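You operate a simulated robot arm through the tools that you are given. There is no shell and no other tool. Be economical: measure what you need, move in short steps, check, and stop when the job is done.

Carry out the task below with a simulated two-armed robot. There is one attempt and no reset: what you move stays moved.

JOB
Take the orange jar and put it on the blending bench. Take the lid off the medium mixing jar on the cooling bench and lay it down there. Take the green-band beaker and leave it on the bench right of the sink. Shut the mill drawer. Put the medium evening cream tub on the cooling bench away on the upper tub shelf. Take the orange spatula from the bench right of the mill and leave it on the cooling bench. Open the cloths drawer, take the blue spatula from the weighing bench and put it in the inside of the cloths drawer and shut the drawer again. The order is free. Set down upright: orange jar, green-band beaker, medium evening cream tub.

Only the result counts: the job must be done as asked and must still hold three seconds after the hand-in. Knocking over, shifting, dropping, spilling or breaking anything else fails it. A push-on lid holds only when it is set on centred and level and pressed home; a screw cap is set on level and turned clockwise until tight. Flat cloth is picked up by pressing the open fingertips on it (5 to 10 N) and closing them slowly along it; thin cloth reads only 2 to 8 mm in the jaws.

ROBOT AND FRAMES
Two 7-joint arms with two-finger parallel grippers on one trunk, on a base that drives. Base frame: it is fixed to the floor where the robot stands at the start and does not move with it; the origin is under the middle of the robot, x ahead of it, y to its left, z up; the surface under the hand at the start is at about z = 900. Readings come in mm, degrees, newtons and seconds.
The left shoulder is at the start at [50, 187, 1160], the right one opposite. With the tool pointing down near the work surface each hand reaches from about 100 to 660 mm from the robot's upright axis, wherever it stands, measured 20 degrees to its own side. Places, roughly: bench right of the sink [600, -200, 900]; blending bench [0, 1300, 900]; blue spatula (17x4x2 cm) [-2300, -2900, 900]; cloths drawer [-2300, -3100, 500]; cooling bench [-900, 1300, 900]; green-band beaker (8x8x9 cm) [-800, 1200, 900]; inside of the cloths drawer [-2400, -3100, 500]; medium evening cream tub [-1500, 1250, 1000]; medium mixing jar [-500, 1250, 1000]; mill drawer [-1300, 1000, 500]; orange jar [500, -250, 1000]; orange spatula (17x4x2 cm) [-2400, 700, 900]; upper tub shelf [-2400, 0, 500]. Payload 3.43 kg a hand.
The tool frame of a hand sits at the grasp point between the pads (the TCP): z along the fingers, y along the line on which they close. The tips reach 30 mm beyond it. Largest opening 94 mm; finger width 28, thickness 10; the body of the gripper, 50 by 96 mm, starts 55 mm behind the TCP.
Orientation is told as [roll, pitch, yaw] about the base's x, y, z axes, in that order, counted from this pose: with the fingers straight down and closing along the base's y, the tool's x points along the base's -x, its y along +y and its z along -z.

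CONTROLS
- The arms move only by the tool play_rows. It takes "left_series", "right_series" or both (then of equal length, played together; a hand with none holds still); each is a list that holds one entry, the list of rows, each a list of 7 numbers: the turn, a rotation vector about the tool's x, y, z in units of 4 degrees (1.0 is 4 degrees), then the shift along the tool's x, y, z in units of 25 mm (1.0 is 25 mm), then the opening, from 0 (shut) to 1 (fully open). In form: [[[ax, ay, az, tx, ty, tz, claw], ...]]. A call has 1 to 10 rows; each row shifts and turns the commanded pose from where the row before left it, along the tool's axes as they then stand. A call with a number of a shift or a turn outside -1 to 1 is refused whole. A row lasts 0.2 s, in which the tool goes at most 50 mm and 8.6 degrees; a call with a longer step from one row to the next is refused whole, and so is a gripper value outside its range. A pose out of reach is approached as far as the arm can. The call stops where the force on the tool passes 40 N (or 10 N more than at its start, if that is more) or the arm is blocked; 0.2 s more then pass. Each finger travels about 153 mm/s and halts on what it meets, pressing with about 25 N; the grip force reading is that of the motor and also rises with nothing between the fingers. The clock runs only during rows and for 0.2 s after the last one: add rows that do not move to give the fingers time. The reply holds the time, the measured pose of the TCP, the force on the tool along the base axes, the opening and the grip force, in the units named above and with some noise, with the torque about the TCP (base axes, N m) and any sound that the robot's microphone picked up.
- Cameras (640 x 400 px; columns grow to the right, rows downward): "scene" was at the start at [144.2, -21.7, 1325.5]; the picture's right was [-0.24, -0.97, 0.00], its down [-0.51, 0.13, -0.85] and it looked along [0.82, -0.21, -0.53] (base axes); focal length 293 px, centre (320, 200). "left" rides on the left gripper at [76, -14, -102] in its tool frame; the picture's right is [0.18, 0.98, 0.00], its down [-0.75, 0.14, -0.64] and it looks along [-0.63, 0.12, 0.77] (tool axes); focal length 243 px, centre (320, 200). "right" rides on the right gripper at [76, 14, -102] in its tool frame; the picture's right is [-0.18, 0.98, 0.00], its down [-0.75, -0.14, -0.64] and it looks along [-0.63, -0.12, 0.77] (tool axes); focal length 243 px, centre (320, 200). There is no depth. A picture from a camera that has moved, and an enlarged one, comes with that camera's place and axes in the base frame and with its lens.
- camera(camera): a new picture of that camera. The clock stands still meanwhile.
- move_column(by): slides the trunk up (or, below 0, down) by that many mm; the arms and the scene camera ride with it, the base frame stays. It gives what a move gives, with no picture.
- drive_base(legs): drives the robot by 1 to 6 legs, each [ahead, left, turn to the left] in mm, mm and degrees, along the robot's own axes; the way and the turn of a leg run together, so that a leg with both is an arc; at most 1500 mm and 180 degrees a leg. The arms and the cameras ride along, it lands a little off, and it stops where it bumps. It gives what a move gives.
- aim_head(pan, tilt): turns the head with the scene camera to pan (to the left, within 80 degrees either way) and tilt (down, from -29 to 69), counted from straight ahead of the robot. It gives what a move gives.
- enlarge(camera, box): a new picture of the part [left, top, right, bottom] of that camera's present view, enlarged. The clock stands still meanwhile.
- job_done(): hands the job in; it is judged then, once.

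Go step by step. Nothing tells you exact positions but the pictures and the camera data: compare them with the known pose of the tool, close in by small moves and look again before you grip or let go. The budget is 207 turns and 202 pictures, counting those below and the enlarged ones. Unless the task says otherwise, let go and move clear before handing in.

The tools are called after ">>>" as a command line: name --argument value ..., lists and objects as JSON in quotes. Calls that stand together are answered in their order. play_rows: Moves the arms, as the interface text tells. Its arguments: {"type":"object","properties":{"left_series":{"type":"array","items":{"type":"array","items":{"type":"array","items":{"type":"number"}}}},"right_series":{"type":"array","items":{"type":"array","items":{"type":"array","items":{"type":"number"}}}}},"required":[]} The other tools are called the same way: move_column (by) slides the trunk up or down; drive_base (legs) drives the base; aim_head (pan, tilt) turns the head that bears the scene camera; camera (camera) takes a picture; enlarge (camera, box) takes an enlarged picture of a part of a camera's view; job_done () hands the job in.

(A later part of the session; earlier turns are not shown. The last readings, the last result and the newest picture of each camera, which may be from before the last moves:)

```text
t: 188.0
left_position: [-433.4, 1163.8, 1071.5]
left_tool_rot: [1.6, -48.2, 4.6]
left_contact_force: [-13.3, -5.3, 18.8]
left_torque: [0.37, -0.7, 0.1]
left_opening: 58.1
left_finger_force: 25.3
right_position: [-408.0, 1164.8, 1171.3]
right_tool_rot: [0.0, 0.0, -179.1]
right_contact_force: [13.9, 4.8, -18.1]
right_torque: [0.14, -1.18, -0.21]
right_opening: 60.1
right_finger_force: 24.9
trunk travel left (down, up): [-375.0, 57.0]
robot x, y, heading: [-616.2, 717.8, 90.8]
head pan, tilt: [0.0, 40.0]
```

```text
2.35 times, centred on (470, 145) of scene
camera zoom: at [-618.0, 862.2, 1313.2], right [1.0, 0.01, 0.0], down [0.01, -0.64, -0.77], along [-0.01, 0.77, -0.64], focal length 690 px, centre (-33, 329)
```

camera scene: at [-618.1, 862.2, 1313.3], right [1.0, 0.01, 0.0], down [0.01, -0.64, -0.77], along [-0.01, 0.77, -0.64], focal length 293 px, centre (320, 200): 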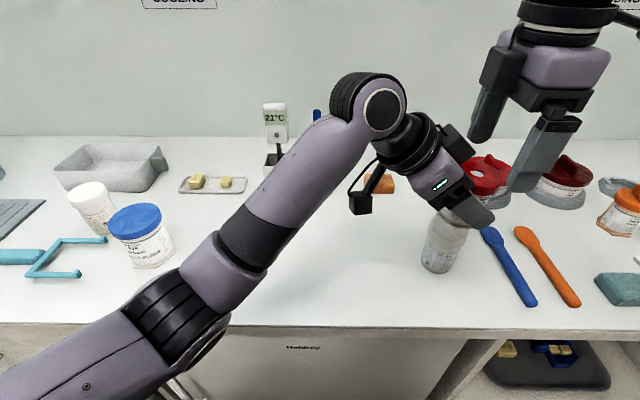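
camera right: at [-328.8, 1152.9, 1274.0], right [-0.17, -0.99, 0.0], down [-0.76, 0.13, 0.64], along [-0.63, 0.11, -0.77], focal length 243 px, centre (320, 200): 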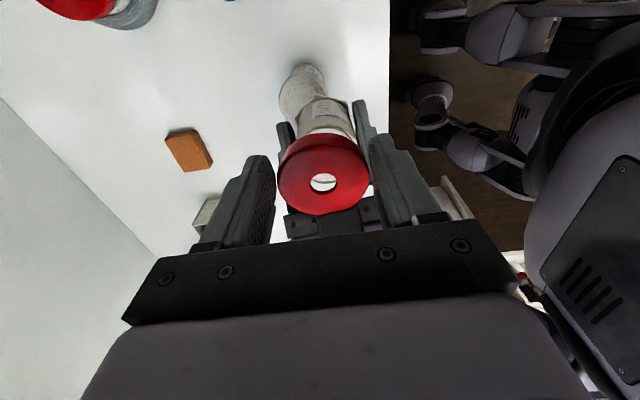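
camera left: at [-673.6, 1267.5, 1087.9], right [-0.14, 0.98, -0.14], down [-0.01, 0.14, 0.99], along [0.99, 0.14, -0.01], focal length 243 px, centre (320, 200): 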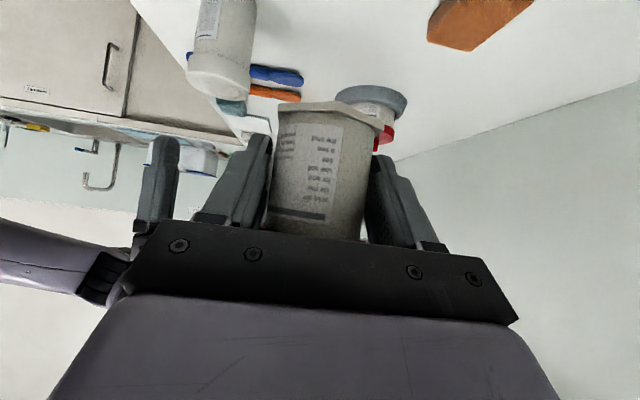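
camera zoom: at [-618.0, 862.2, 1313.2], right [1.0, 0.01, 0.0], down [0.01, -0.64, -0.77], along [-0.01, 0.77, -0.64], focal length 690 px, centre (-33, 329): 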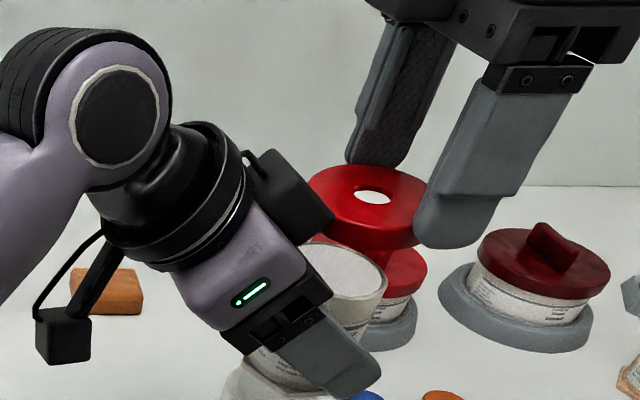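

>>> play_rows --right_series '[[[0, 0, 0, 0, 0, -0.4, 0.4], [0, 0, 0, 0, 0, -0.4, 0.4], [0, 0, 0, 0, 0, 0, 0.4]]]'

>>> enlarge --camera "scene" --box '[380, 60, 560, 230]'

```text
t: 188.8
left_position: [-432.7, 1163.6, 1070.3]
left_tool_rot: [1.6, -48.1, 4.8]
left_contact_force: [-0.3, -0.4, -0.7]
left_torque: [-0.02, -0.01, -0.04]
left_opening: 58.1
left_finger_force: 25.0
right_position: [-409.7, 1163.8, 1192.3]
right_tool_rot: [-0.4, -0.4, -178.9]
right_contact_force: [0.7, 0.6, 0.6]
right_torque: [0.03, -0.02, -0.01]
right_opening: 37.7
right_finger_force: 0.0
trunk travel left (down, up): [-375.0, 57.0]
robot x, y, heading: [-614.2, 718.0, 90.8]
head pan, tilt: [0.0, 40.0]
```

```text
2.35 times, centred on (470, 145) of scene
camera zoom: at [-618.1, 862.2, 1313.3], right [1.0, 0.01, 0.0], down [0.01, -0.64, -0.77], along [-0.01, 0.77, -0.64], focal length 690 px, centre (-33, 329)
```

zoom: 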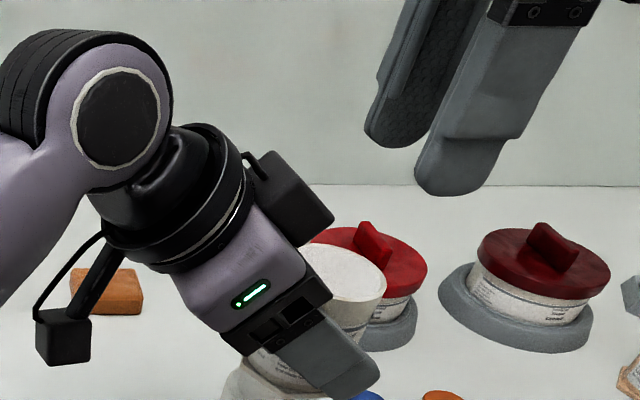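

The lid slipped out of the right hand. I look for where it went.

>>> camera --camera "right"

>>> camera --camera "left"

>>> camera --camera "scene"

```text
83 pictures are left
camera right: at [-330.9, 1151.4, 1294.7], right [-0.16, -0.99, 0.0], down [-0.75, 0.12, 0.65], along [-0.64, 0.11, -0.76], focal length 243 px, centre (320, 200)
```

right: 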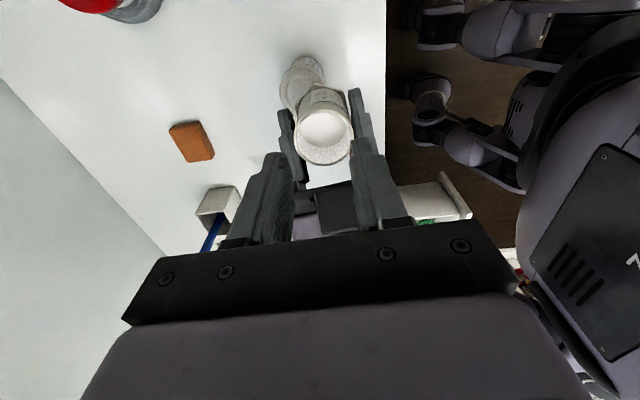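

```text
82 pictures are left
camera left: at [-558.6, 1136.2, 1082.1], right [-0.23, 0.97, -0.12], down [0.01, 0.12, 0.99], along [0.97, 0.22, -0.04], focal length 243 px, centre (320, 200)
```

left: 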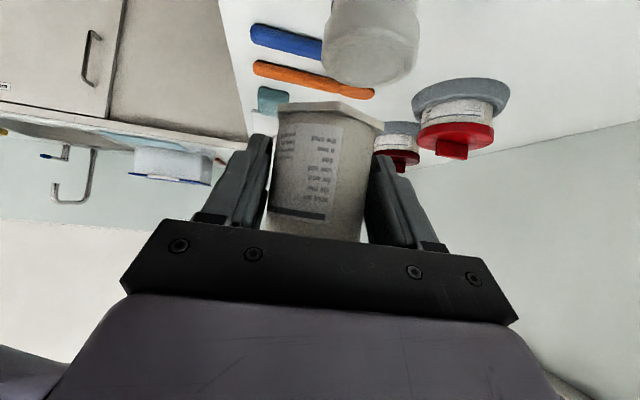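

```text
81 pictures are left
camera scene: at [-618.1, 862.2, 1313.3], right [1.0, 0.01, 0.0], down [0.01, -0.64, -0.77], along [-0.01, 0.77, -0.64], focal length 293 px, centre (320, 200)
```

scene: 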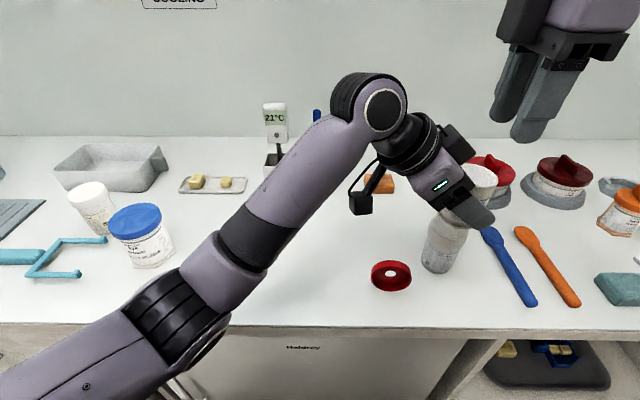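

The lid fell flat onto the cooling bench near [-504, 1156], lying well and hitting nothing. Now I return the open jar to its place.

>>> play_rows --left_series '[[[0.3, -0.15, 0.1, 0.4, 0.74, -0.44, 0.35], [0.3, -0.15, 0.1, 0.4, 0.74, -0.44, 0.35], [0.34, -0.15, 0.1, 0.4, 0.74, -0.44, 0.35], [0, 0, 0, 0.4, 0.74, -0.44, 0.35], [0, 0, 0, 0.4, 0.74, -0.44, 0.35], [0, 0, 0, 0.4, 0.74, -0.44, 0.35], [0, 0, 0, 0.4, 0.74, -0.44, 0.35], [0, 0, 0, 0, 0, 0, 0.35]]]' --right_series '[[[0, 0, 0, 0.5, 0, 0, 1], [0, 0, 0, 0.5, 0, 0, 1], [0, 0, 0, 0.5, 0, 0, 1], [0, 0, 0, 0.5, 0, 0, 1], [0, 0, 0, 0, 0, 0, 1], [0, 0, 0, 0, 0, 0, 1], [0, 0, 0, 0, 0, 0, 1], [0, 0, 0, 0, 0, 0, 1]]]'

>>> camera --camera "scene"

```text
t: 190.6
left_position: [-526.7, 1278.5, 1071.5]
left_tool_rot: [-1.2, -51.1, 1.5]
left_contact_force: [-0.7, -0.7, -0.9]
left_torque: [-0.06, 0.0, 0.01]
left_opening: 58.1
left_finger_force: 25.2
right_position: [-360.5, 1167.4, 1191.8]
right_tool_rot: [-0.1, -0.3, -178.9]
right_contact_force: [-0.4, 0.3, 0.2]
right_torque: [0.0, -0.04, -0.01]
right_opening: 94.2
right_finger_force: 0.1
trunk travel left (down, up): [-375.0, 57.0]
robot x, y, heading: [-615.4, 720.9, 90.7]
head pan, tilt: [0.0, 40.0]
```

```text
80 pictures are left
camera scene: at [-618.0, 862.1, 1313.3], right [1.0, 0.01, 0.0], down [0.01, -0.64, -0.77], along [-0.01, 0.77, -0.64], focal length 293 px, centre (320, 200)
```

scene: 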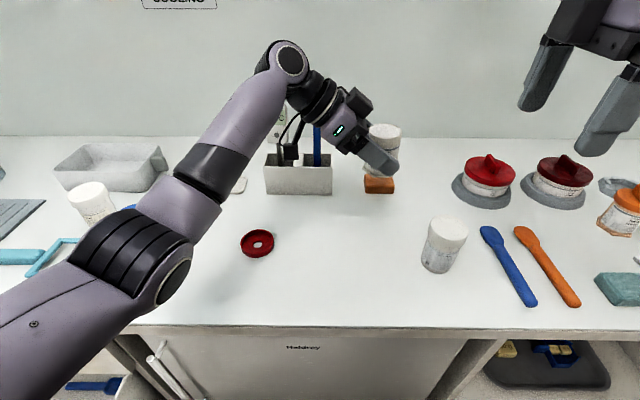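

>>> play_rows --left_series '[[[-0.21, 0.3, 0.25, 0.51, 0.22, -0.61, 0.35], [0, 0, 0, 0.75, 0, 0.63, 0.35], [0, 0, 0, 0.75, 0, 0.63, 0.35], [0, 0, 0, 0.75, 0, 0.63, 0.35], [0, 0, 0, 0.75, 0, 0.63, 0.35], [0, 0, 0, 0.6, 0, 0.5, 0.35], [0, 0, 0, 0, 0, 0, 0.35]]]'

>>> camera --camera "left"

>>> camera --camera "scene"

```text
t: 192.2
left_position: [-547.9, 1281.2, 952.9]
left_tool_rot: [1.0, -49.8, -0.1]
left_contact_force: [-0.1, -0.7, -1.6]
left_torque: [0.01, -0.01, -0.02]
left_opening: 58.0
left_finger_force: 25.3
right_position: [-358.6, 1167.0, 1191.9]
right_tool_rot: [-0.2, -0.3, -178.9]
right_contact_force: [-0.9, -0.9, -0.9]
right_torque: [0.02, 0.03, 0.0]
right_opening: 93.9
right_finger_force: 0.1
trunk travel left (down, up): [-375.0, 57.0]
robot x, y, heading: [-614.1, 719.3, 90.6]
head pan, tilt: [0.0, 40.0]
```

```text
79 pictures are left
camera left: at [-676.5, 1266.6, 961.9], right [-0.13, 0.98, -0.13], down [-0.01, 0.13, 0.99], along [0.99, 0.13, -0.01], focal length 243 px, centre (320, 200)
```

left: 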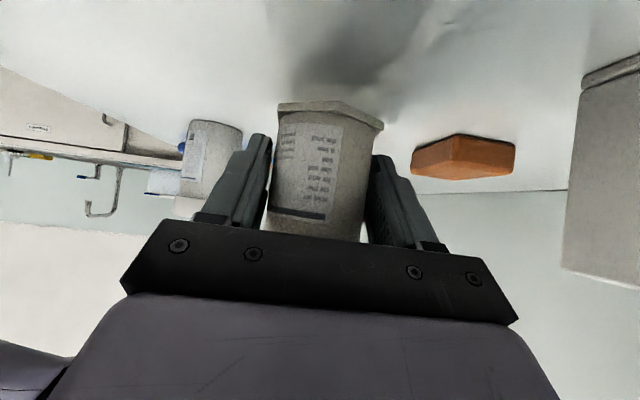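

```text
78 pictures are left
camera scene: at [-618.0, 862.2, 1313.3], right [1.0, 0.01, 0.0], down [0.01, -0.64, -0.77], along [-0.01, 0.77, -0.64], focal length 293 px, centre (320, 200)
```

scene: 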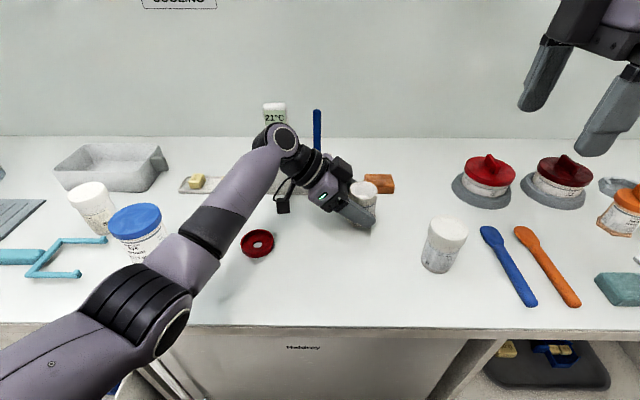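

>>> play_rows --left_series '[[[0, 0, 0, 0.15, 0, 0.13, 0.35], [0, 0, 0, 0.15, 0, 0.13, 0.35], [0, 0, 0, 0.12, 0, 0.1, 0.35], [0, 0, 0, 0.06, 0, 0.05, 0.35], [0, 0, 0, 0, 0, 0, 0.35]]]'

>>> enlarge --camera "scene" --box '[220, 150, 400, 270]'

```text
t: 193.4
left_position: [-548.7, 1283.6, 937.4]
left_tool_rot: [1.0, -49.7, -0.1]
left_contact_force: [-0.5, 0.2, -1.0]
left_torque: [0.02, 0.0, 0.01]
left_opening: 57.8
left_finger_force: 25.0
right_position: [-361.2, 1167.5, 1192.5]
right_tool_rot: [-0.2, -0.3, -178.9]
right_contact_force: [-0.4, -0.9, -0.8]
right_torque: [-0.02, -0.02, 0.01]
right_opening: 94.0
right_finger_force: 0.1
trunk travel left (down, up): [-375.0, 57.0]
robot x, y, heading: [-618.6, 719.2, 90.5]
head pan, tilt: [0.0, 40.0]
```

```text
3.33 times, centred on (310, 210) of scene
camera zoom: at [-618.1, 862.2, 1313.2], right [1.0, 0.01, 0.0], down [0.01, -0.64, -0.77], along [-0.01, 0.77, -0.64], focal length 978 px, centre (353, 167)
```

zoom: 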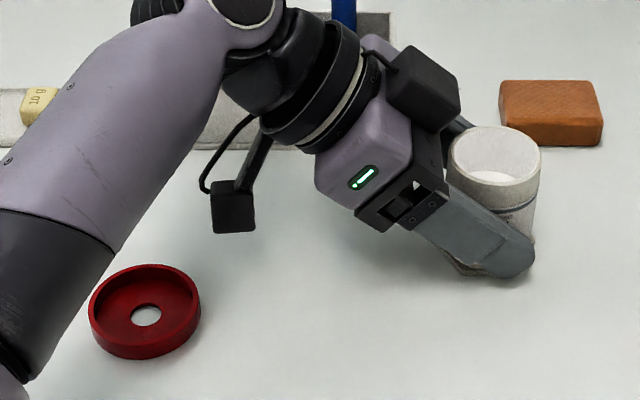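

The lid lies flat, inside up. I lower the jar the last millimetres until contact.

>>> play_rows --left_series '[[[0, 0, 0, 0.05, 0, 0.04, 0.35], [0, 0, 0, 0.05, 0, 0.04, 0.35], [0, 0, 0, 0.05, 0, 0.04, 0.35], [0, 0, 0, 0, 0, 0, 0.35]]]'

```text
t: 194.4
left_position: [-549.3, 1284.4, 935.9]
left_tool_rot: [1.7, -50.2, -0.6]
left_contact_force: [-2.8, 4.4, 21.2]
left_torque: [0.05, -0.06, 0.04]
left_opening: 58.0
left_finger_force: 25.0
right_position: [-359.7, 1165.7, 1192.8]
right_tool_rot: [-0.3, -0.3, -178.9]
right_contact_force: [0.4, 0.0, 0.3]
right_torque: [0.0, -0.03, -0.03]
right_opening: 94.3
right_finger_force: 0.1
trunk travel left (down, up): [-375.0, 57.0]
robot x, y, heading: [-608.3, 719.3, 90.6]
head pan, tilt: [0.0, 40.0]
```

>>> play_rows --left_series '[[[0, 0, 0, -0.03, 0, -0.025, 0.5], [0, 0, 0, 0, 0, 0, 0.75], [0, 0, 0, 0, 0, 0, 0.9], [0, 0, 0, 0, 0, 0, 1], [0, 0, 0, 0, 0, -0.6, 1], [0, 0, 0, 0, 0, -0.9, 1], [0, 0, 0, 0, 0, -0.9, 1], [0, 0, 0, -0.2, 0, -0.9, 1], [0, 0, 0, -0.4, 0, -0.9, 1], [0, 0, 0, -0.6, 0, -0.6, 1]]]'

>>> enlarge --camera "scene" --box '[200, 120, 500, 300]'

```text
t: 196.6
left_position: [-623.4, 1281.4, 1035.0]
left_tool_rot: [0.9, -49.8, -0.1]
left_contact_force: [-1.3, 0.2, 0.3]
left_torque: [0.01, -0.01, 0.03]
left_opening: 93.9
left_finger_force: 0.1
right_position: [-360.2, 1167.4, 1191.6]
right_tool_rot: [-0.2, -0.3, -178.9]
right_contact_force: [1.1, 0.0, 0.2]
right_torque: [0.02, -0.01, -0.01]
right_opening: 93.9
right_finger_force: 0.1
trunk travel left (down, up): [-375.0, 57.0]
robot x, y, heading: [-615.6, 718.1, 90.8]
head pan, tilt: [0.0, 40.0]
```

```text
2.13 times, centred on (350, 210) of scene
camera zoom: at [-618.0, 862.0, 1313.3], right [1.0, 0.01, 0.0], down [0.01, -0.64, -0.77], along [-0.01, 0.77, -0.64], focal length 626 px, centre (256, 179)
```

zoom: 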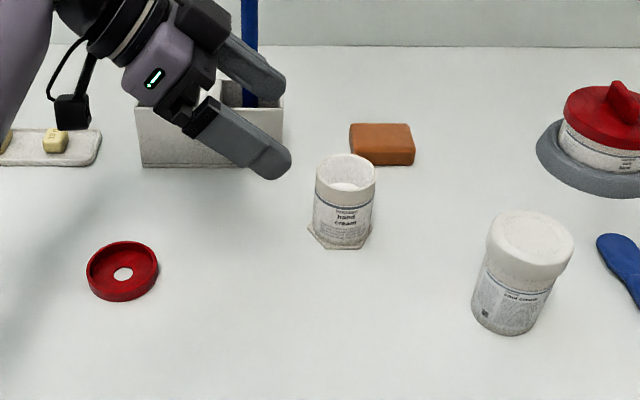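

Lid done: jar upright, lid lying flat. Next the mill drawer: I drive left, turn the left hand to point forward, and look at the drawer.

>>> drive_base --legs '[[-260, 0, 0], [0, 500, 0]]'

>>> play_rows --left_series '[[[0, 0, 0, 0, -0.9, 0, 0.3], [0, 0, 0, 0, -0.9, 0, 0.3], [0, 0, 0, 0, -0.9, 0, 0.1], [0, 0, 0, 0, -0.9, 0, 0], [0, 0, 0, 0, -0.9, 0, 0], [0, 0, 0, 0, -0.9, 0, 0], [0, 0, 0, 0, -0.9, 0, 0], [0, 0, 0, 0, -0.9, 0, 0], [-0.766, 0, -0.643, 0, 0, 0, 0], [-0.766, 0, -0.643, 0, 0, 0, 0]]]'

>>> play_rows --left_series '[[[-0.766, 0, -0.643, 0, 0, 0, 0], [-0.766, 0, -0.643, 0, 0, 0, 0], [-0.766, 0, -0.643, 0, 0, 0, 0], [-0.766, 0, -0.643, 0, 0, 0, 0], [-0.766, 0, -0.643, 0, 0, 0, 0], [-0.766, 0, -0.643, 0, 0, 0, 0], [-0.766, 0, -0.643, 0, 0, 0, 0], [-0.766, 0, -0.643, 0, 0, 0, 0], [-0.766, 0, -0.643, 0, 0, 0, 0], [-0.766, 0, -0.643, 0, 0, 0, 0]]]'

>>> play_rows --left_series '[[[-0.766, 0, -0.643, 0, 0, 0, 0], [-0.766, 0, -0.643, 0, 0, 0, 0], [-0.766, 0, -0.643, 0, 0, 0, 0], [-0.766, 0, -0.643, 0, 0, 0, 0], [-0.766, 0, -0.643, 0, 0, 0, 0], [-0.766, 0, -0.643, 0, 0, 0, 0], [-0.766, 0, -0.643, 0, 0, 0, 0], [-0.766, 0, -0.643, 0, 0, 0, 0], [-0.766, 0, -0.643, 0, 0, 0, 0], [-0.766, 0, -0.643, 0, 0, 0, 0]]]'

>>> aim_head --pan 25 --tilt 45

>>> camera --camera "scene"

```text
t: 203.0
left_position: [-1114.1, 1009.5, 1034.6]
left_tool_rot: [0.9, -49.8, -0.5]
left_contact_force: [0.4, 0.3, -0.8]
left_torque: [0.02, 0.0, 0.02]
left_opening: 94.0
left_finger_force: 0.0
right_position: [-851.9, 891.3, 1190.6]
right_tool_rot: [-0.2, -0.3, -179.3]
right_contact_force: [-0.6, 0.5, 0.4]
right_torque: [-0.01, 0.01, -0.03]
right_opening: 94.1
right_finger_force: 0.0
trunk travel left (down, up): [-375.0, 57.0]
robot x, y, heading: [-1112.1, 444.4, 90.2]
head pan, tilt: [0.0, 40.0]
```

```text
t: 205.2
left_position: [-1112.6, 829.5, 1032.7]
left_tool_rot: [1.0, -49.8, 7.4]
left_contact_force: [-0.2, 1.4, 0.4]
left_torque: [-0.06, -0.01, 0.05]
left_opening: 0.0
left_finger_force: 25.0
right_position: [-853.6, 892.4, 1191.2]
right_tool_rot: [-0.2, -0.2, -179.4]
right_contact_force: [0.4, -0.7, 0.8]
right_torque: [-0.02, 0.02, 0.01]
right_opening: 93.8
right_finger_force: 0.1
trunk travel left (down, up): [-375.0, 57.0]
robot x, y, heading: [-1110.0, 445.4, 90.1]
head pan, tilt: [0.0, 40.0]
```

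```text
t: 207.4
left_position: [-1114.9, 828.7, 1031.8]
left_tool_rot: [0.9, -50.4, 47.7]
left_contact_force: [-1.2, 0.2, 0.2]
left_torque: [0.03, -0.01, 0.0]
left_opening: 0.0
left_finger_force: 24.7
right_position: [-852.7, 892.9, 1192.9]
right_tool_rot: [-0.3, -0.3, -179.4]
right_contact_force: [0.3, -0.1, 0.3]
right_torque: [0.03, -0.04, 0.0]
right_opening: 94.0
right_finger_force: 0.1
trunk travel left (down, up): [-375.0, 57.0]
robot x, y, heading: [-1112.2, 446.2, 90.5]
head pan, tilt: [0.0, 40.0]
```

```text
t: 209.6
left_position: [-1114.6, 829.3, 1032.2]
left_tool_rot: [0.5, -50.6, 88.0]
left_contact_force: [0.0, 0.6, 0.4]
left_torque: [0.04, 0.02, 0.03]
left_opening: 0.0
left_finger_force: 25.1
right_position: [-852.6, 893.6, 1192.3]
right_tool_rot: [-0.1, -0.3, -179.3]
right_contact_force: [-0.3, -0.2, 0.0]
right_torque: [0.0, 0.03, 0.01]
right_opening: 93.9
right_finger_force: 0.1
trunk travel left (down, up): [-375.0, 57.0]
robot x, y, heading: [-1111.5, 449.3, 90.3]
head pan, tilt: [0.0, 40.0]
```

```text
t: 210.5
left_position: [-1114.0, 828.1, 1031.9]
left_tool_rot: [0.5, -50.6, 87.8]
left_contact_force: [-0.5, 0.0, -0.7]
left_torque: [-0.02, -0.01, 0.01]
left_opening: 0.1
left_finger_force: 25.3
right_position: [-852.2, 893.1, 1192.0]
right_tool_rot: [-0.2, -0.3, -179.3]
right_contact_force: [0.8, 0.9, -0.2]
right_torque: [-0.02, 0.03, 0.02]
right_opening: 94.1
right_finger_force: 0.0
trunk travel left (down, up): [-375.0, 57.0]
robot x, y, heading: [-1111.9, 447.4, 90.4]
head pan, tilt: [25.0, 45.0]
```

```text
75 pictures are left
camera scene: at [-1147.0, 578.2, 1306.0], right [0.9, 0.43, 0.0], down [0.3, -0.64, -0.71], along [-0.3, 0.64, -0.71], focal length 293 px, centre (320, 200)
```

scene: 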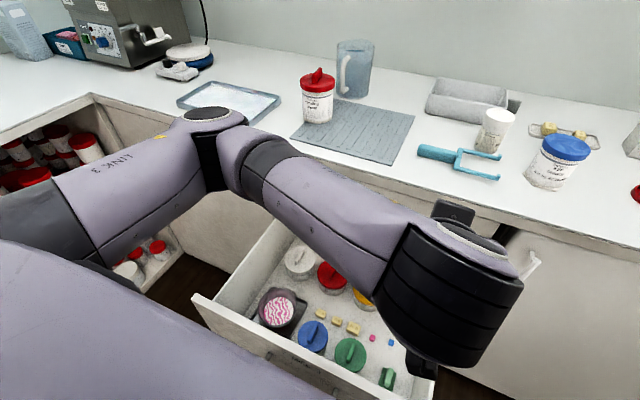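

>>> enlarge --camera "scene" --box '[160, 200, 480, 400]'

```text
2.00 times, centred on (320, 300) of scene
camera zoom: at [-1147.0, 578.2, 1306.0], right [0.9, 0.43, 0.0], down [0.3, -0.64, -0.71], along [-0.3, 0.64, -0.71], focal length 587 px, centre (320, 0)
```

zoom: 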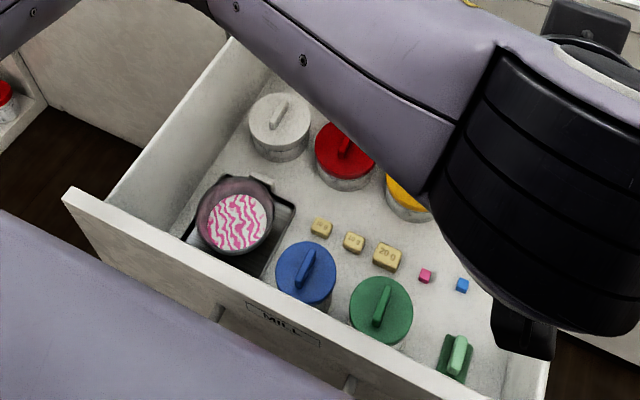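

The mill drawer is now open about 290 mm, with its panel near y = 747. I back away, lower the trunk and bring the closed left hand in front of the panel above the handle.

>>> drive_base --legs '[[-280, 0, 0]]'

>>> play_rows --left_series '[[[0, 0, 0, 0, 0.8, 0, 0], [0, 0, 0, 0, 0.8, 0, 0], [0, 0, 0, 0, 0.8, 0, 0], [0, 0, 0, 0, 0.8, 0, 0], [0, 0, 0, 0, 0.8, 0, 0], [0, 0, 0, 0, 0.8, 0, 0], [0, 0, 0, 0, 0.8, 0, 0], [0, 0, 0, 0, 0.8, 0, 0], [0, 0, 0, 0, 0.8, 0, 0]]]'

>>> move_column --by -375

>>> aim_head --pan 20 --tilt 20

>>> camera --camera "scene"

```text
t: 212.4
left_position: [-1111.8, 547.9, 1033.0]
left_tool_rot: [0.3, -50.7, 88.0]
left_contact_force: [-0.7, -0.3, -0.1]
left_torque: [-0.01, 0.02, 0.01]
left_opening: 0.0
left_finger_force: 25.5
right_position: [-851.9, 611.1, 1192.8]
right_tool_rot: [-0.2, -0.3, -179.1]
right_contact_force: [0.0, -0.8, -0.4]
right_torque: [0.01, 0.0, 0.03]
right_opening: 93.9
right_finger_force: 0.1
trunk travel left (down, up): [-375.0, 57.0]
robot x, y, heading: [-1108.7, 164.9, 90.1]
head pan, tilt: [25.0, 45.0]
```

```text
t: 214.4
left_position: [-1285.4, 567.4, 1033.1]
left_tool_rot: [0.5, -50.6, 87.9]
left_contact_force: [-0.8, 0.1, 0.1]
left_torque: [-0.01, 0.01, -0.01]
left_opening: 0.0
left_finger_force: 24.7
left hand out of reach, approached as far as the arm can: row 8, 9
right_position: [-851.7, 611.4, 1191.5]
right_tool_rot: [-0.2, -0.3, -179.2]
right_contact_force: [-0.1, 0.3, 0.3]
right_torque: [0.0, -0.02, 0.01]
right_opening: 93.9
right_finger_force: 0.0
trunk travel left (down, up): [-375.0, 57.0]
robot x, y, heading: [-1108.0, 164.5, 90.2]
head pan, tilt: [25.0, 45.0]
```

```text
t: 218.1
left_position: [-1283.9, 567.3, 658.2]
left_tool_rot: [0.4, -50.5, 88.0]
left_contact_force: [0.1, -1.0, -0.4]
left_torque: [0.02, 0.02, -0.02]
left_opening: 0.1
left_finger_force: 24.6
right_position: [-851.6, 612.4, 817.7]
right_tool_rot: [-0.3, -0.3, -179.1]
right_contact_force: [-0.6, 0.2, -0.2]
right_torque: [0.02, 0.0, 0.02]
right_opening: 93.7
right_finger_force: 0.0
trunk travel left (down, up): [0.0, 432.0]
robot x, y, heading: [-1112.3, 163.1, 90.4]
head pan, tilt: [25.0, 45.0]
```

```text
t: 218.9
left_position: [-1285.4, 567.5, 658.9]
left_tool_rot: [0.4, -50.6, 88.0]
left_contact_force: [-0.1, 0.5, 0.8]
left_torque: [-0.01, -0.01, 0.01]
left_opening: 0.0
left_finger_force: 25.0
right_position: [-851.0, 611.2, 817.1]
right_tool_rot: [-0.2, -0.3, -179.2]
right_contact_force: [0.2, -0.3, -0.2]
right_torque: [0.02, -0.05, 0.0]
right_opening: 93.8
right_finger_force: 0.0
trunk travel left (down, up): [0.0, 432.0]
robot x, y, heading: [-1105.8, 165.2, 90.3]
head pan, tilt: [20.0, 20.0]
```

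```text
73 pictures are left
camera scene: at [-1143.1, 310.8, 969.6], right [0.94, 0.35, 0.0], down [0.12, -0.32, -0.94], along [-0.33, 0.88, -0.34], focal length 293 px, centre (320, 200)
```

scene: 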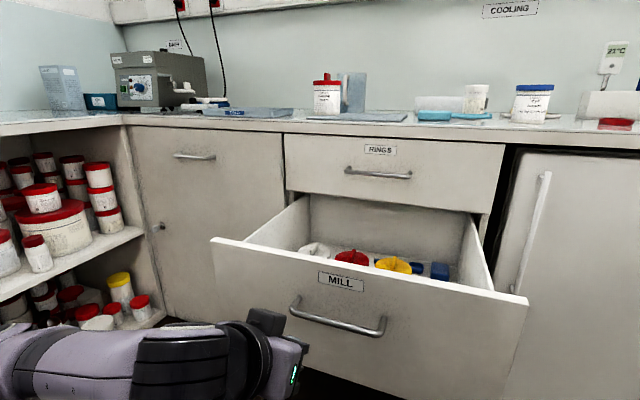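

The left hand is well placed in front of the panel, above the handle. I tuck the right hand back and drive forward to push the drawer.

>>> play_rows --right_series '[[[0, 0, 0, 0, 0.9, 0, 0.5], [0, 0, 0, 0, 0.9, 0, 0.5], [0, 0, 0, 0, 0.9, 0, 0.5], [0, 0, 0, 0, 0.9, 0, 0.5], [0, 0, 0, 0, 0.9, 0, 0.5], [0, 0, 0, 0, 0.9, 0, 0.5], [0, 0, 0, 0, 0.9, 0, 0.5]]]'

>>> drive_base --legs '[[115, 0, 0], [150, 0, 0]]'

>>> camera --camera "scene"

```text
t: 220.5
left_position: [-1285.6, 568.5, 657.9]
left_tool_rot: [0.5, -50.4, 88.0]
left_contact_force: [0.0, -0.1, -0.3]
left_torque: [0.01, 0.04, 0.0]
left_opening: 0.0
left_finger_force: 25.0
right_position: [-849.3, 452.5, 817.2]
right_tool_rot: [-0.2, -0.4, -179.2]
right_contact_force: [-0.6, 0.5, -0.1]
right_torque: [0.03, -0.03, -0.01]
right_opening: 47.1
right_finger_force: 0.1
trunk travel left (down, up): [0.0, 432.0]
robot x, y, heading: [-1112.0, 164.9, 90.5]
head pan, tilt: [20.0, 20.0]
```

```text
t: 222.7
left_position: [-1285.0, 831.0, 659.4]
left_tool_rot: [0.4, -50.5, 87.6]
left_contact_force: [-0.2, -0.1, -0.6]
left_torque: [-0.03, 0.01, 0.0]
left_opening: 0.0
left_finger_force: 24.6
right_position: [-848.8, 714.0, 817.3]
right_tool_rot: [-0.2, -0.3, -179.3]
right_contact_force: [-0.1, -0.5, 0.3]
right_torque: [0.03, -0.03, -0.03]
right_opening: 46.7
right_finger_force: 0.1
trunk travel left (down, up): [0.0, 432.0]
robot x, y, heading: [-1114.0, 427.9, 90.2]
head pan, tilt: [20.0, 20.0]
```

```text
72 pictures are left
camera scene: at [-1143.9, 573.1, 969.7], right [0.94, 0.34, 0.0], down [0.12, -0.32, -0.94], along [-0.32, 0.88, -0.34], focal length 293 px, centre (320, 200)
```

scene: 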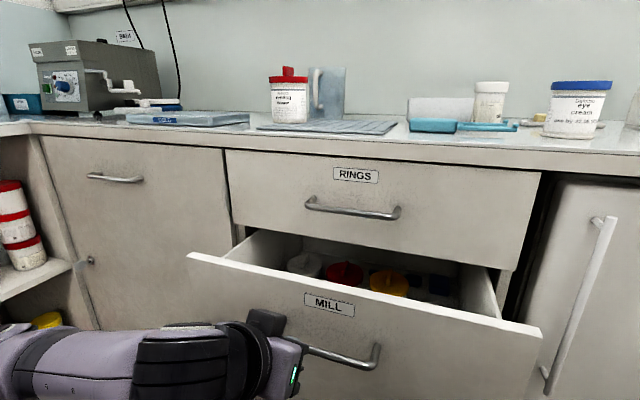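

>>> drive_base --legs '[[160, 0, 0]]'

>>> camera --camera "scene"

```text
t: 224.1
left_position: [-1285.5, 989.1, 658.6]
left_tool_rot: [0.4, -50.5, 87.9]
left_contact_force: [-0.3, 0.5, 0.6]
left_torque: [-0.03, -0.01, -0.02]
left_opening: 0.0
left_finger_force: 24.7
right_position: [-851.1, 874.6, 816.7]
right_tool_rot: [-0.2, -0.3, -179.3]
right_contact_force: [0.8, -0.5, -0.4]
right_torque: [0.0, -0.02, 0.03]
right_opening: 47.0
right_finger_force: 0.0
trunk travel left (down, up): [0.0, 432.0]
robot x, y, heading: [-1111.1, 586.2, 90.1]
head pan, tilt: [20.0, 20.0]
```

```text
71 pictures are left
camera scene: at [-1144.6, 732.0, 969.7], right [0.94, 0.35, 0.0], down [0.12, -0.32, -0.94], along [-0.32, 0.88, -0.34], focal length 293 px, centre (320, 200)
```

scene: 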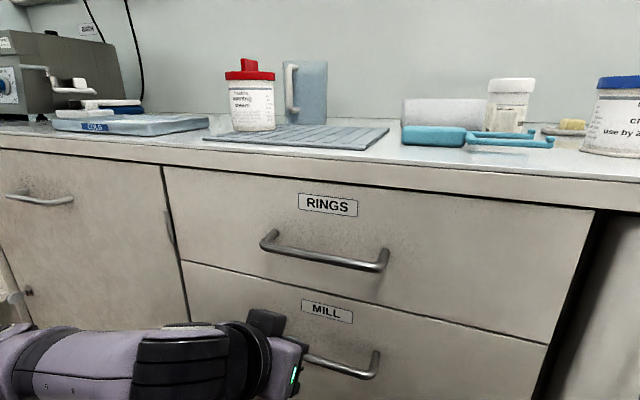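

>>> play_rows --left_series '[[[0, 0, 0, -0.2, 0, 0.25, 0], [0, 0, 0, -0.2, 0, 0.25, 0], [0, 0, 0, -0.2, 0, 0.25, 0], [0, 0, 0, -0.2, 0, 0.25, 0], [0, 0, 0, -0.2, 0, 0.25, 0], [0, 0, 0, -0.2, 0, 0.25, 0]]]'

```text
t: 225.5
left_position: [-1284.3, 1038.5, 656.7]
left_tool_rot: [0.4, -50.6, 87.7]
left_contact_force: [-0.5, 0.1, 0.3]
left_torque: [-0.02, -0.02, 0.0]
left_opening: 0.0
left_finger_force: 25.1
right_position: [-850.2, 874.3, 818.1]
right_tool_rot: [-0.2, -0.3, -179.4]
right_contact_force: [-0.4, 0.7, -0.3]
right_torque: [0.03, 0.01, -0.02]
right_opening: 46.8
right_finger_force: 0.0
trunk travel left (down, up): [0.0, 432.0]
robot x, y, heading: [-1106.7, 588.8, 89.8]
head pan, tilt: [20.0, 20.0]
```

>>> play_rows --left_series '[[[0, 0, 0, -0.2, 0, 0.25, 0], [0, 0, 0, -0.2, 0, 0.25, 0], [0, 0, 0, -0.2, 0, 0.25, 0], [0, 0, 0, -0.2, 0, 0.25, 0], [0, 0, 0, -0.2, 0, 0.25, 0], [0, 0, 0, -0.2, 0, 0.25, 0], [0, 0, 0, 0, 0, 0, 0]]]'

>>> camera --camera "scene"

```text
t: 226.1
left_position: [-1285.5, 1042.1, 656.5]
left_tool_rot: [0.5, -50.0, 87.5]
left_contact_force: [-2.3, -12.3, 6.2]
left_torque: [0.08, 0.08, 0.06]
left_opening: 0.0
left_finger_force: 24.9
right_position: [-849.9, 873.4, 817.5]
right_tool_rot: [-0.3, -0.3, -179.3]
right_contact_force: [0.3, -0.6, -0.6]
right_torque: [-0.02, 0.03, 0.04]
right_opening: 47.0
right_finger_force: 0.1
trunk travel left (down, up): [0.0, 432.0]
robot x, y, heading: [-1106.8, 584.4, 90.5]
head pan, tilt: [20.0, 20.0]
stopped in row 2 (left hand): the force on the tool passed its limit at 55 N (the readings are from after the stop); the commanded pose is now the measured one
```

```text
70 pictures are left
camera scene: at [-1145.0, 730.4, 969.9], right [0.94, 0.35, 0.0], down [0.12, -0.32, -0.94], along [-0.33, 0.88, -0.34], focal length 293 px, centre (320, 200)
```

scene: 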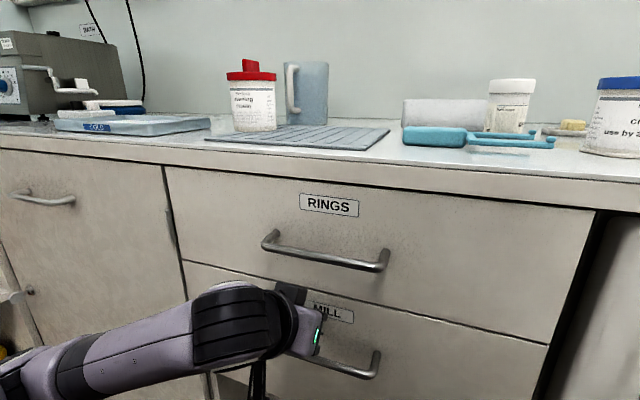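

Drawer shut firmly (hard stop). Next the evening cream tub: back off, raise the trunk, move in front of it and look.

>>> drive_base --legs '[[-200, 0, 0]]'

>>> move_column --by 375

>>> drive_base --legs '[[0, 170, 0], [150, 0, 0]]'

>>> play_rows --left_series '[[[0, 0, 0, 0, 0, 0, 1], [0, 0, 0, 0, 0, 0, 1], [0, 0, 0, 0, 0, 0, 1]]]'

>>> camera --camera "left"

>>> aim_head --pan 20 --tilt 42

>>> camera --camera "scene"

```text
t: 227.6
left_position: [-1283.8, 849.2, 655.1]
left_tool_rot: [0.5, -50.0, 87.6]
left_contact_force: [-0.4, -0.1, -0.9]
left_torque: [0.04, -0.02, 0.0]
left_opening: 0.1
left_finger_force: 25.5
right_position: [-849.8, 678.4, 816.4]
right_tool_rot: [-0.2, -0.3, -179.3]
right_contact_force: [0.0, -0.6, -0.4]
right_torque: [-0.01, -0.01, 0.0]
right_opening: 46.8
right_finger_force: 0.0
trunk travel left (down, up): [0.0, 432.0]
robot x, y, heading: [-1111.0, 387.3, 90.1]
head pan, tilt: [20.0, 20.0]
```

```text
t: 231.3
left_position: [-1284.1, 849.1, 1030.7]
left_tool_rot: [0.5, -50.0, 87.6]
left_contact_force: [0.6, 0.7, 0.1]
left_torque: [0.03, -0.04, -0.01]
left_opening: 0.1
left_finger_force: 24.7
right_position: [-849.3, 680.1, 1191.0]
right_tool_rot: [-0.2, -0.3, -179.3]
right_contact_force: [1.0, -0.4, 0.1]
right_torque: [0.03, -0.01, 0.03]
right_opening: 46.9
right_finger_force: 0.0
trunk travel left (down, up): [-375.0, 57.0]
robot x, y, heading: [-1112.9, 389.9, 90.3]
head pan, tilt: [20.0, 20.0]
```

```text
t: 234.4
left_position: [-1456.8, 996.7, 1030.8]
left_tool_rot: [0.5, -50.0, 87.7]
left_contact_force: [0.3, 0.7, -0.4]
left_torque: [-0.01, 0.01, 0.01]
left_opening: 0.0
left_finger_force: 25.4
right_position: [-1022.7, 828.4, 1192.3]
right_tool_rot: [-0.3, -0.2, -179.3]
right_contact_force: [0.1, -0.4, 0.7]
right_torque: [-0.02, -0.03, -0.03]
right_opening: 47.0
right_finger_force: 0.0
trunk travel left (down, up): [-375.0, 57.0]
robot x, y, heading: [-1283.1, 539.4, 90.1]
head pan, tilt: [20.0, 20.0]
```

```text
t: 235.2
left_position: [-1456.2, 996.6, 1030.9]
left_tool_rot: [0.4, -50.0, 87.7]
left_contact_force: [0.6, -0.3, 0.1]
left_torque: [-0.07, -0.01, -0.01]
left_opening: 93.8
left_finger_force: 0.0
right_position: [-1022.8, 827.0, 1191.9]
right_tool_rot: [-0.2, -0.3, -179.3]
right_contact_force: [0.4, -0.5, 1.3]
right_torque: [0.01, -0.01, 0.03]
right_opening: 46.8
right_finger_force: 0.1
trunk travel left (down, up): [-375.0, 57.0]
robot x, y, heading: [-1281.8, 540.1, 90.1]
head pan, tilt: [20.0, 20.0]
```

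```text
69 pictures are left
camera left: at [-1447.1, 868.4, 1038.4], right [-0.99, -0.08, -0.14], down [-0.14, 0.0, 0.99], along [-0.08, 1.0, -0.01], focal length 243 px, centre (320, 200)
```

left: 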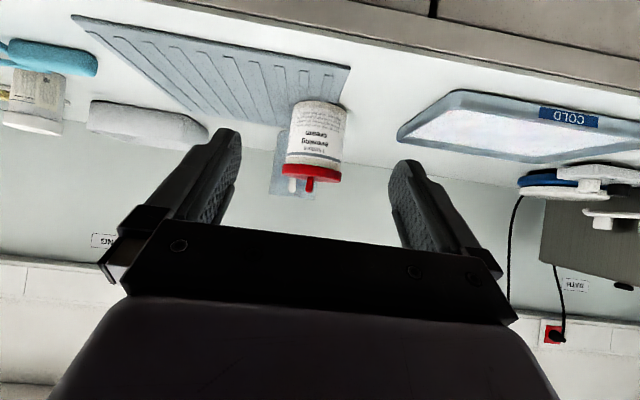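

```text
t: 236.0
left_position: [-1456.7, 996.5, 1030.8]
left_tool_rot: [0.4, -50.0, 87.7]
left_contact_force: [-0.1, 0.1, 0.2]
left_torque: [0.0, -0.02, -0.01]
left_opening: 94.0
left_finger_force: 0.0
right_position: [-1023.1, 826.2, 1190.9]
right_tool_rot: [-0.2, -0.3, -179.2]
right_contact_force: [0.6, 0.6, -0.1]
right_torque: [-0.02, 0.0, -0.02]
right_opening: 47.0
right_finger_force: 0.0
trunk travel left (down, up): [-375.0, 57.0]
robot x, y, heading: [-1282.9, 538.2, 90.0]
head pan, tilt: [20.0, 42.0]
```

```text
68 pictures are left
camera scene: at [-1313.7, 675.2, 1310.4], right [0.94, 0.35, 0.0], down [0.23, -0.63, -0.74], along [-0.26, 0.7, -0.67], focal length 293 px, centre (320, 200)
```

scene: 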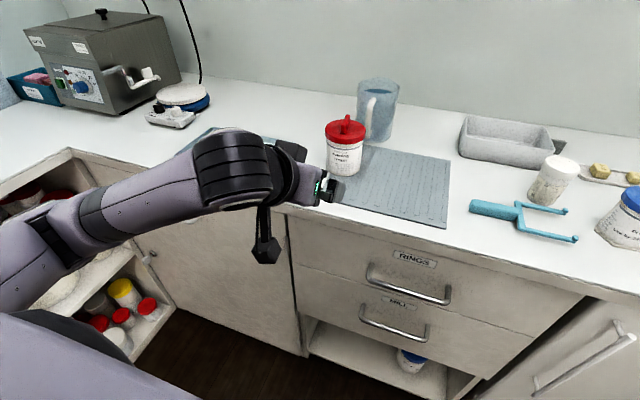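

The tub is at about [-1455, 1210], body 79 mm wide. I tilt the hand more (62°) so the palm clears the lid and approach.

>>> play_rows --left_series '[[[0, -1, 0, 0, 0, 0, 1], [0, -1, 0, 0, 0, 0, 1], [0, -1, 0, 0, 0, 0, 1], [0, 0, 0, -0.35, 0.05, 0.9, 1], [0, 0, 0, -0.35, 0.05, 0.9, 1], [0, 0, 0, -0.35, 0.05, 0.9, 1], [0, 0, 0, -0.35, 0, 0.9, 1], [0, 0, 0, 0, 0, 0, 1]]]'

>>> camera --camera "left"

```text
t: 237.8
left_position: [-1456.8, 1091.8, 1019.8]
left_tool_rot: [0.6, -62.1, 87.4]
left_contact_force: [0.2, 0.8, 1.1]
left_torque: [-0.03, 0.06, 0.01]
left_opening: 93.8
left_finger_force: 0.1
right_position: [-1023.4, 825.9, 1191.1]
right_tool_rot: [-0.2, -0.2, -179.3]
right_contact_force: [-0.8, 0.4, 0.8]
right_torque: [0.0, -0.02, 0.03]
right_opening: 46.9
right_finger_force: 0.1
trunk travel left (down, up): [-375.0, 57.0]
robot x, y, heading: [-1285.0, 539.1, 90.4]
head pan, tilt: [20.0, 42.0]
```

```text
67 pictures are left
camera left: at [-1446.3, 964.8, 1000.7], right [-0.99, -0.05, -0.16], down [-0.14, -0.21, 0.97], along [-0.08, 0.98, 0.2], focal length 243 px, centre (320, 200)
```

left: 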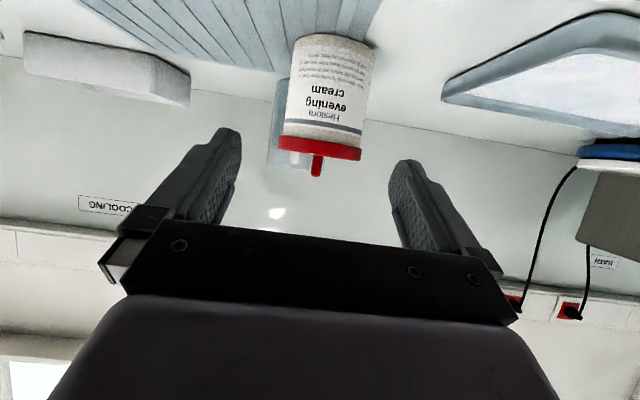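

>>> play_rows --left_series '[[[0, 0, 0, 0, 0.1, 0.84, 1], [0, 0, 0, 0, 0.05, 0.84, 1], [0, 0, 0, 0, 0, 0.84, 1], [0, 0, 0, 0, 0, 0.84, 1], [0, 0, 0, 0, 0, 0, 1]]]'

>>> camera --camera "left"

>>> enlarge --camera "scene" --box '[200, 80, 460, 240]'

```text
t: 239.0
left_position: [-1459.6, 1167.2, 979.1]
left_tool_rot: [0.8, -62.1, 87.4]
left_contact_force: [0.5, 0.1, 0.4]
left_torque: [-0.01, 0.02, -0.03]
left_opening: 94.2
left_finger_force: 0.0
right_position: [-1023.3, 826.4, 1191.7]
right_tool_rot: [-0.2, -0.3, -179.3]
right_contact_force: [-0.8, 0.0, -0.5]
right_torque: [0.0, 0.01, 0.01]
right_opening: 46.7
right_finger_force: 0.0
trunk travel left (down, up): [-375.0, 57.0]
robot x, y, heading: [-1286.4, 539.8, 90.4]
head pan, tilt: [20.0, 42.0]
```

```text
66 pictures are left
camera left: at [-1449.2, 1039.8, 960.3], right [-0.99, -0.05, -0.16], down [-0.14, -0.21, 0.97], along [-0.08, 0.98, 0.2], focal length 243 px, centre (320, 200)
```

left: 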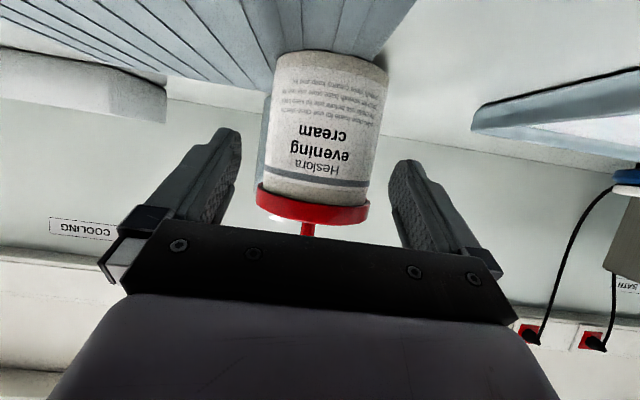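

```text
2.46 times, centred on (330, 160) of scene
camera zoom: at [-1313.8, 675.1, 1310.3], right [0.94, 0.35, 0.0], down [0.23, -0.63, -0.74], along [-0.26, 0.7, -0.67], focal length 722 px, centre (295, 298)
```

zoom: 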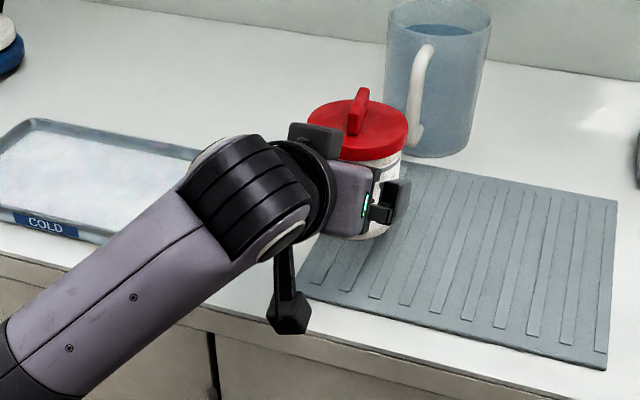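

>>> play_rows --left_series '[[[0, 0, 0, -0.03, 0, 0.8, 1], [0, 0, 0, -0.03, 0, 0.8, 1], [0, 0, 0, 0, 0, 0, 1], [0, 0, 0, 0, 0, 0, 0.93], [0, 0, 0, 0, 0, 0, 0.86], [0, 0, 0, 0, 0, 0, 0.8], [0, 0, 0, 0, 0, 0, 0.7], [0, 0, 0, 0, 0, 0, 0.7]]]'

>>> camera --camera "left"

```text
t: 240.8
left_position: [-1458.0, 1203.3, 961.6]
left_tool_rot: [0.6, -62.0, 87.5]
left_contact_force: [-3.5, 1.0, 1.5]
left_torque: [0.1, 0.01, 0.13]
left_opening: 81.2
left_finger_force: 25.2
right_position: [-1023.9, 827.5, 1191.5]
right_tool_rot: [-0.1, -0.3, -179.4]
right_contact_force: [0.8, 1.1, -0.3]
right_torque: [0.0, 0.03, 0.01]
right_opening: 47.1
right_finger_force: 0.1
trunk travel left (down, up): [-375.0, 57.0]
robot x, y, heading: [-1283.5, 539.2, 90.3]
head pan, tilt: [20.0, 42.0]
```

```text
64 pictures are left
camera left: at [-1447.9, 1075.8, 943.0], right [-0.99, -0.05, -0.16], down [-0.14, -0.21, 0.97], along [-0.08, 0.98, 0.2], focal length 243 px, centre (320, 200)
```

left: 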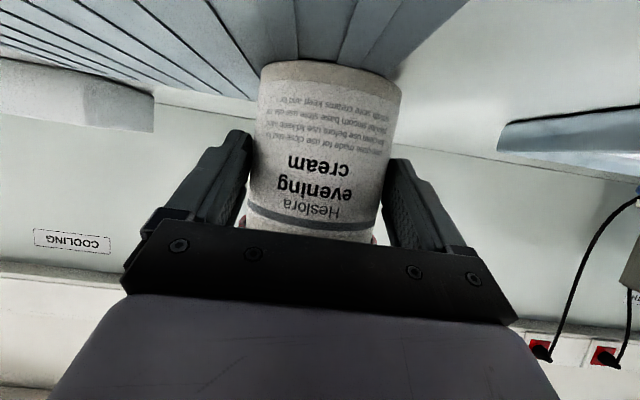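

>>> play_rows --left_series '[[[0, 0, 0, -0.35, 0, -0.19, 0.65], [0, 0, 0, -0.7, 0, -0.375, 0.65], [0, 0, 0, -0.7, 0, -0.375, 0.65], [0, 0, 0, -0.7, 0, -0.375, 0.65], [0, 0, 0, -0.7, 0, -0.375, 0.65], [0, 0, 0, -0.7, 0, -0.45, 0.65], [0, 0, 0, 0, 0, 0, 0.65]]]'

>>> drive_base --legs '[[-300, 0, 0]]'

>>> aim_head --pan 70 --tilt 32

>>> camera --camera "scene"

>>> camera --camera "left"

```text
t: 242.4
left_position: [-1456.0, 1201.1, 1072.5]
left_tool_rot: [0.6, -62.0, 87.5]
left_contact_force: [-0.9, -0.3, -4.8]
left_torque: [-0.11, 0.02, 0.02]
left_opening: 81.7
left_finger_force: 24.6
right_position: [-1023.7, 827.1, 1192.1]
right_tool_rot: [-0.2, -0.4, -179.3]
right_contact_force: [-1.2, 0.2, -0.1]
right_torque: [0.0, 0.01, -0.01]
right_opening: 47.0
right_finger_force: 0.0
trunk travel left (down, up): [-375.0, 57.0]
robot x, y, heading: [-1282.3, 536.4, 90.2]
head pan, tilt: [20.0, 42.0]
```

```text
t: 244.5
left_position: [-1452.5, 908.6, 1073.1]
left_tool_rot: [0.6, -62.0, 87.2]
left_contact_force: [-0.1, 0.0, -3.9]
left_torque: [-0.08, 0.01, 0.0]
left_opening: 81.6
left_finger_force: 25.1
right_position: [-1020.5, 533.4, 1192.0]
right_tool_rot: [-0.3, -0.4, -179.5]
right_contact_force: [-0.2, 0.0, -0.1]
right_torque: [0.0, 0.0, 0.03]
right_opening: 47.0
right_finger_force: 0.0
trunk travel left (down, up): [-375.0, 57.0]
robot x, y, heading: [-1284.7, 245.5, 90.3]
head pan, tilt: [20.0, 42.0]
```

```text
t: 245.6
left_position: [-1452.7, 909.3, 1072.2]
left_tool_rot: [0.7, -61.8, 87.2]
left_contact_force: [0.8, 0.1, -3.4]
left_torque: [-0.12, -0.01, 0.04]
left_opening: 81.4
left_finger_force: 25.2
right_position: [-1021.6, 532.3, 1189.8]
right_tool_rot: [-0.2, -0.4, -179.6]
right_contact_force: [1.0, 0.7, 0.2]
right_torque: [-0.02, 0.02, 0.0]
right_opening: 47.0
right_finger_force: 0.0
trunk travel left (down, up): [-375.0, 57.0]
robot x, y, heading: [-1284.3, 246.0, 90.1]
head pan, tilt: [70.0, 32.0]
```

```text
63 pictures are left
camera scene: at [-1367.6, 334.5, 1325.4], right [0.34, 0.94, 0.0], down [0.5, -0.18, -0.85], along [-0.8, 0.29, -0.53], focal length 293 px, centre (320, 200)
```

scene: 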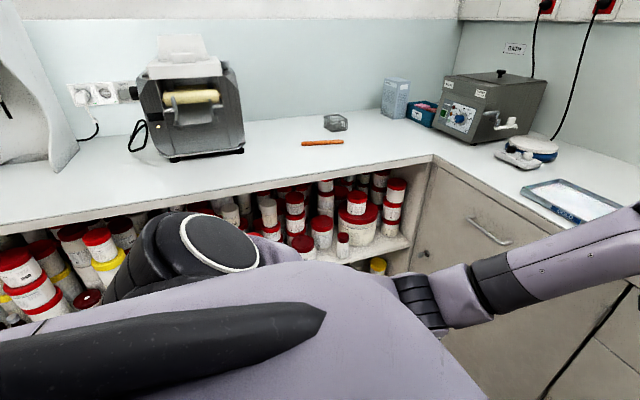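

```text
62 pictures are left
camera left: at [-1444.1, 781.4, 1053.0], right [-0.99, -0.05, -0.16], down [-0.14, -0.21, 0.97], along [-0.08, 0.98, 0.2], focal length 243 px, centre (320, 200)
```

left: 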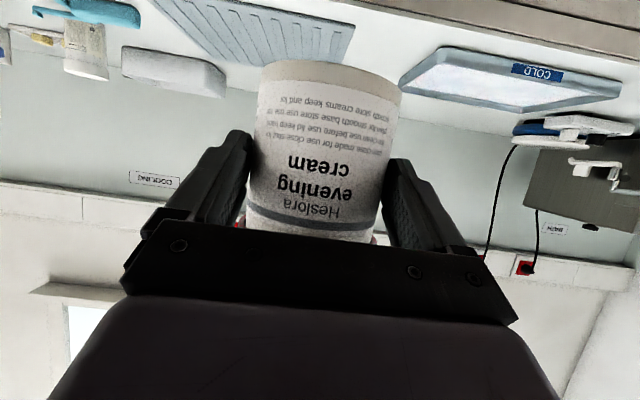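

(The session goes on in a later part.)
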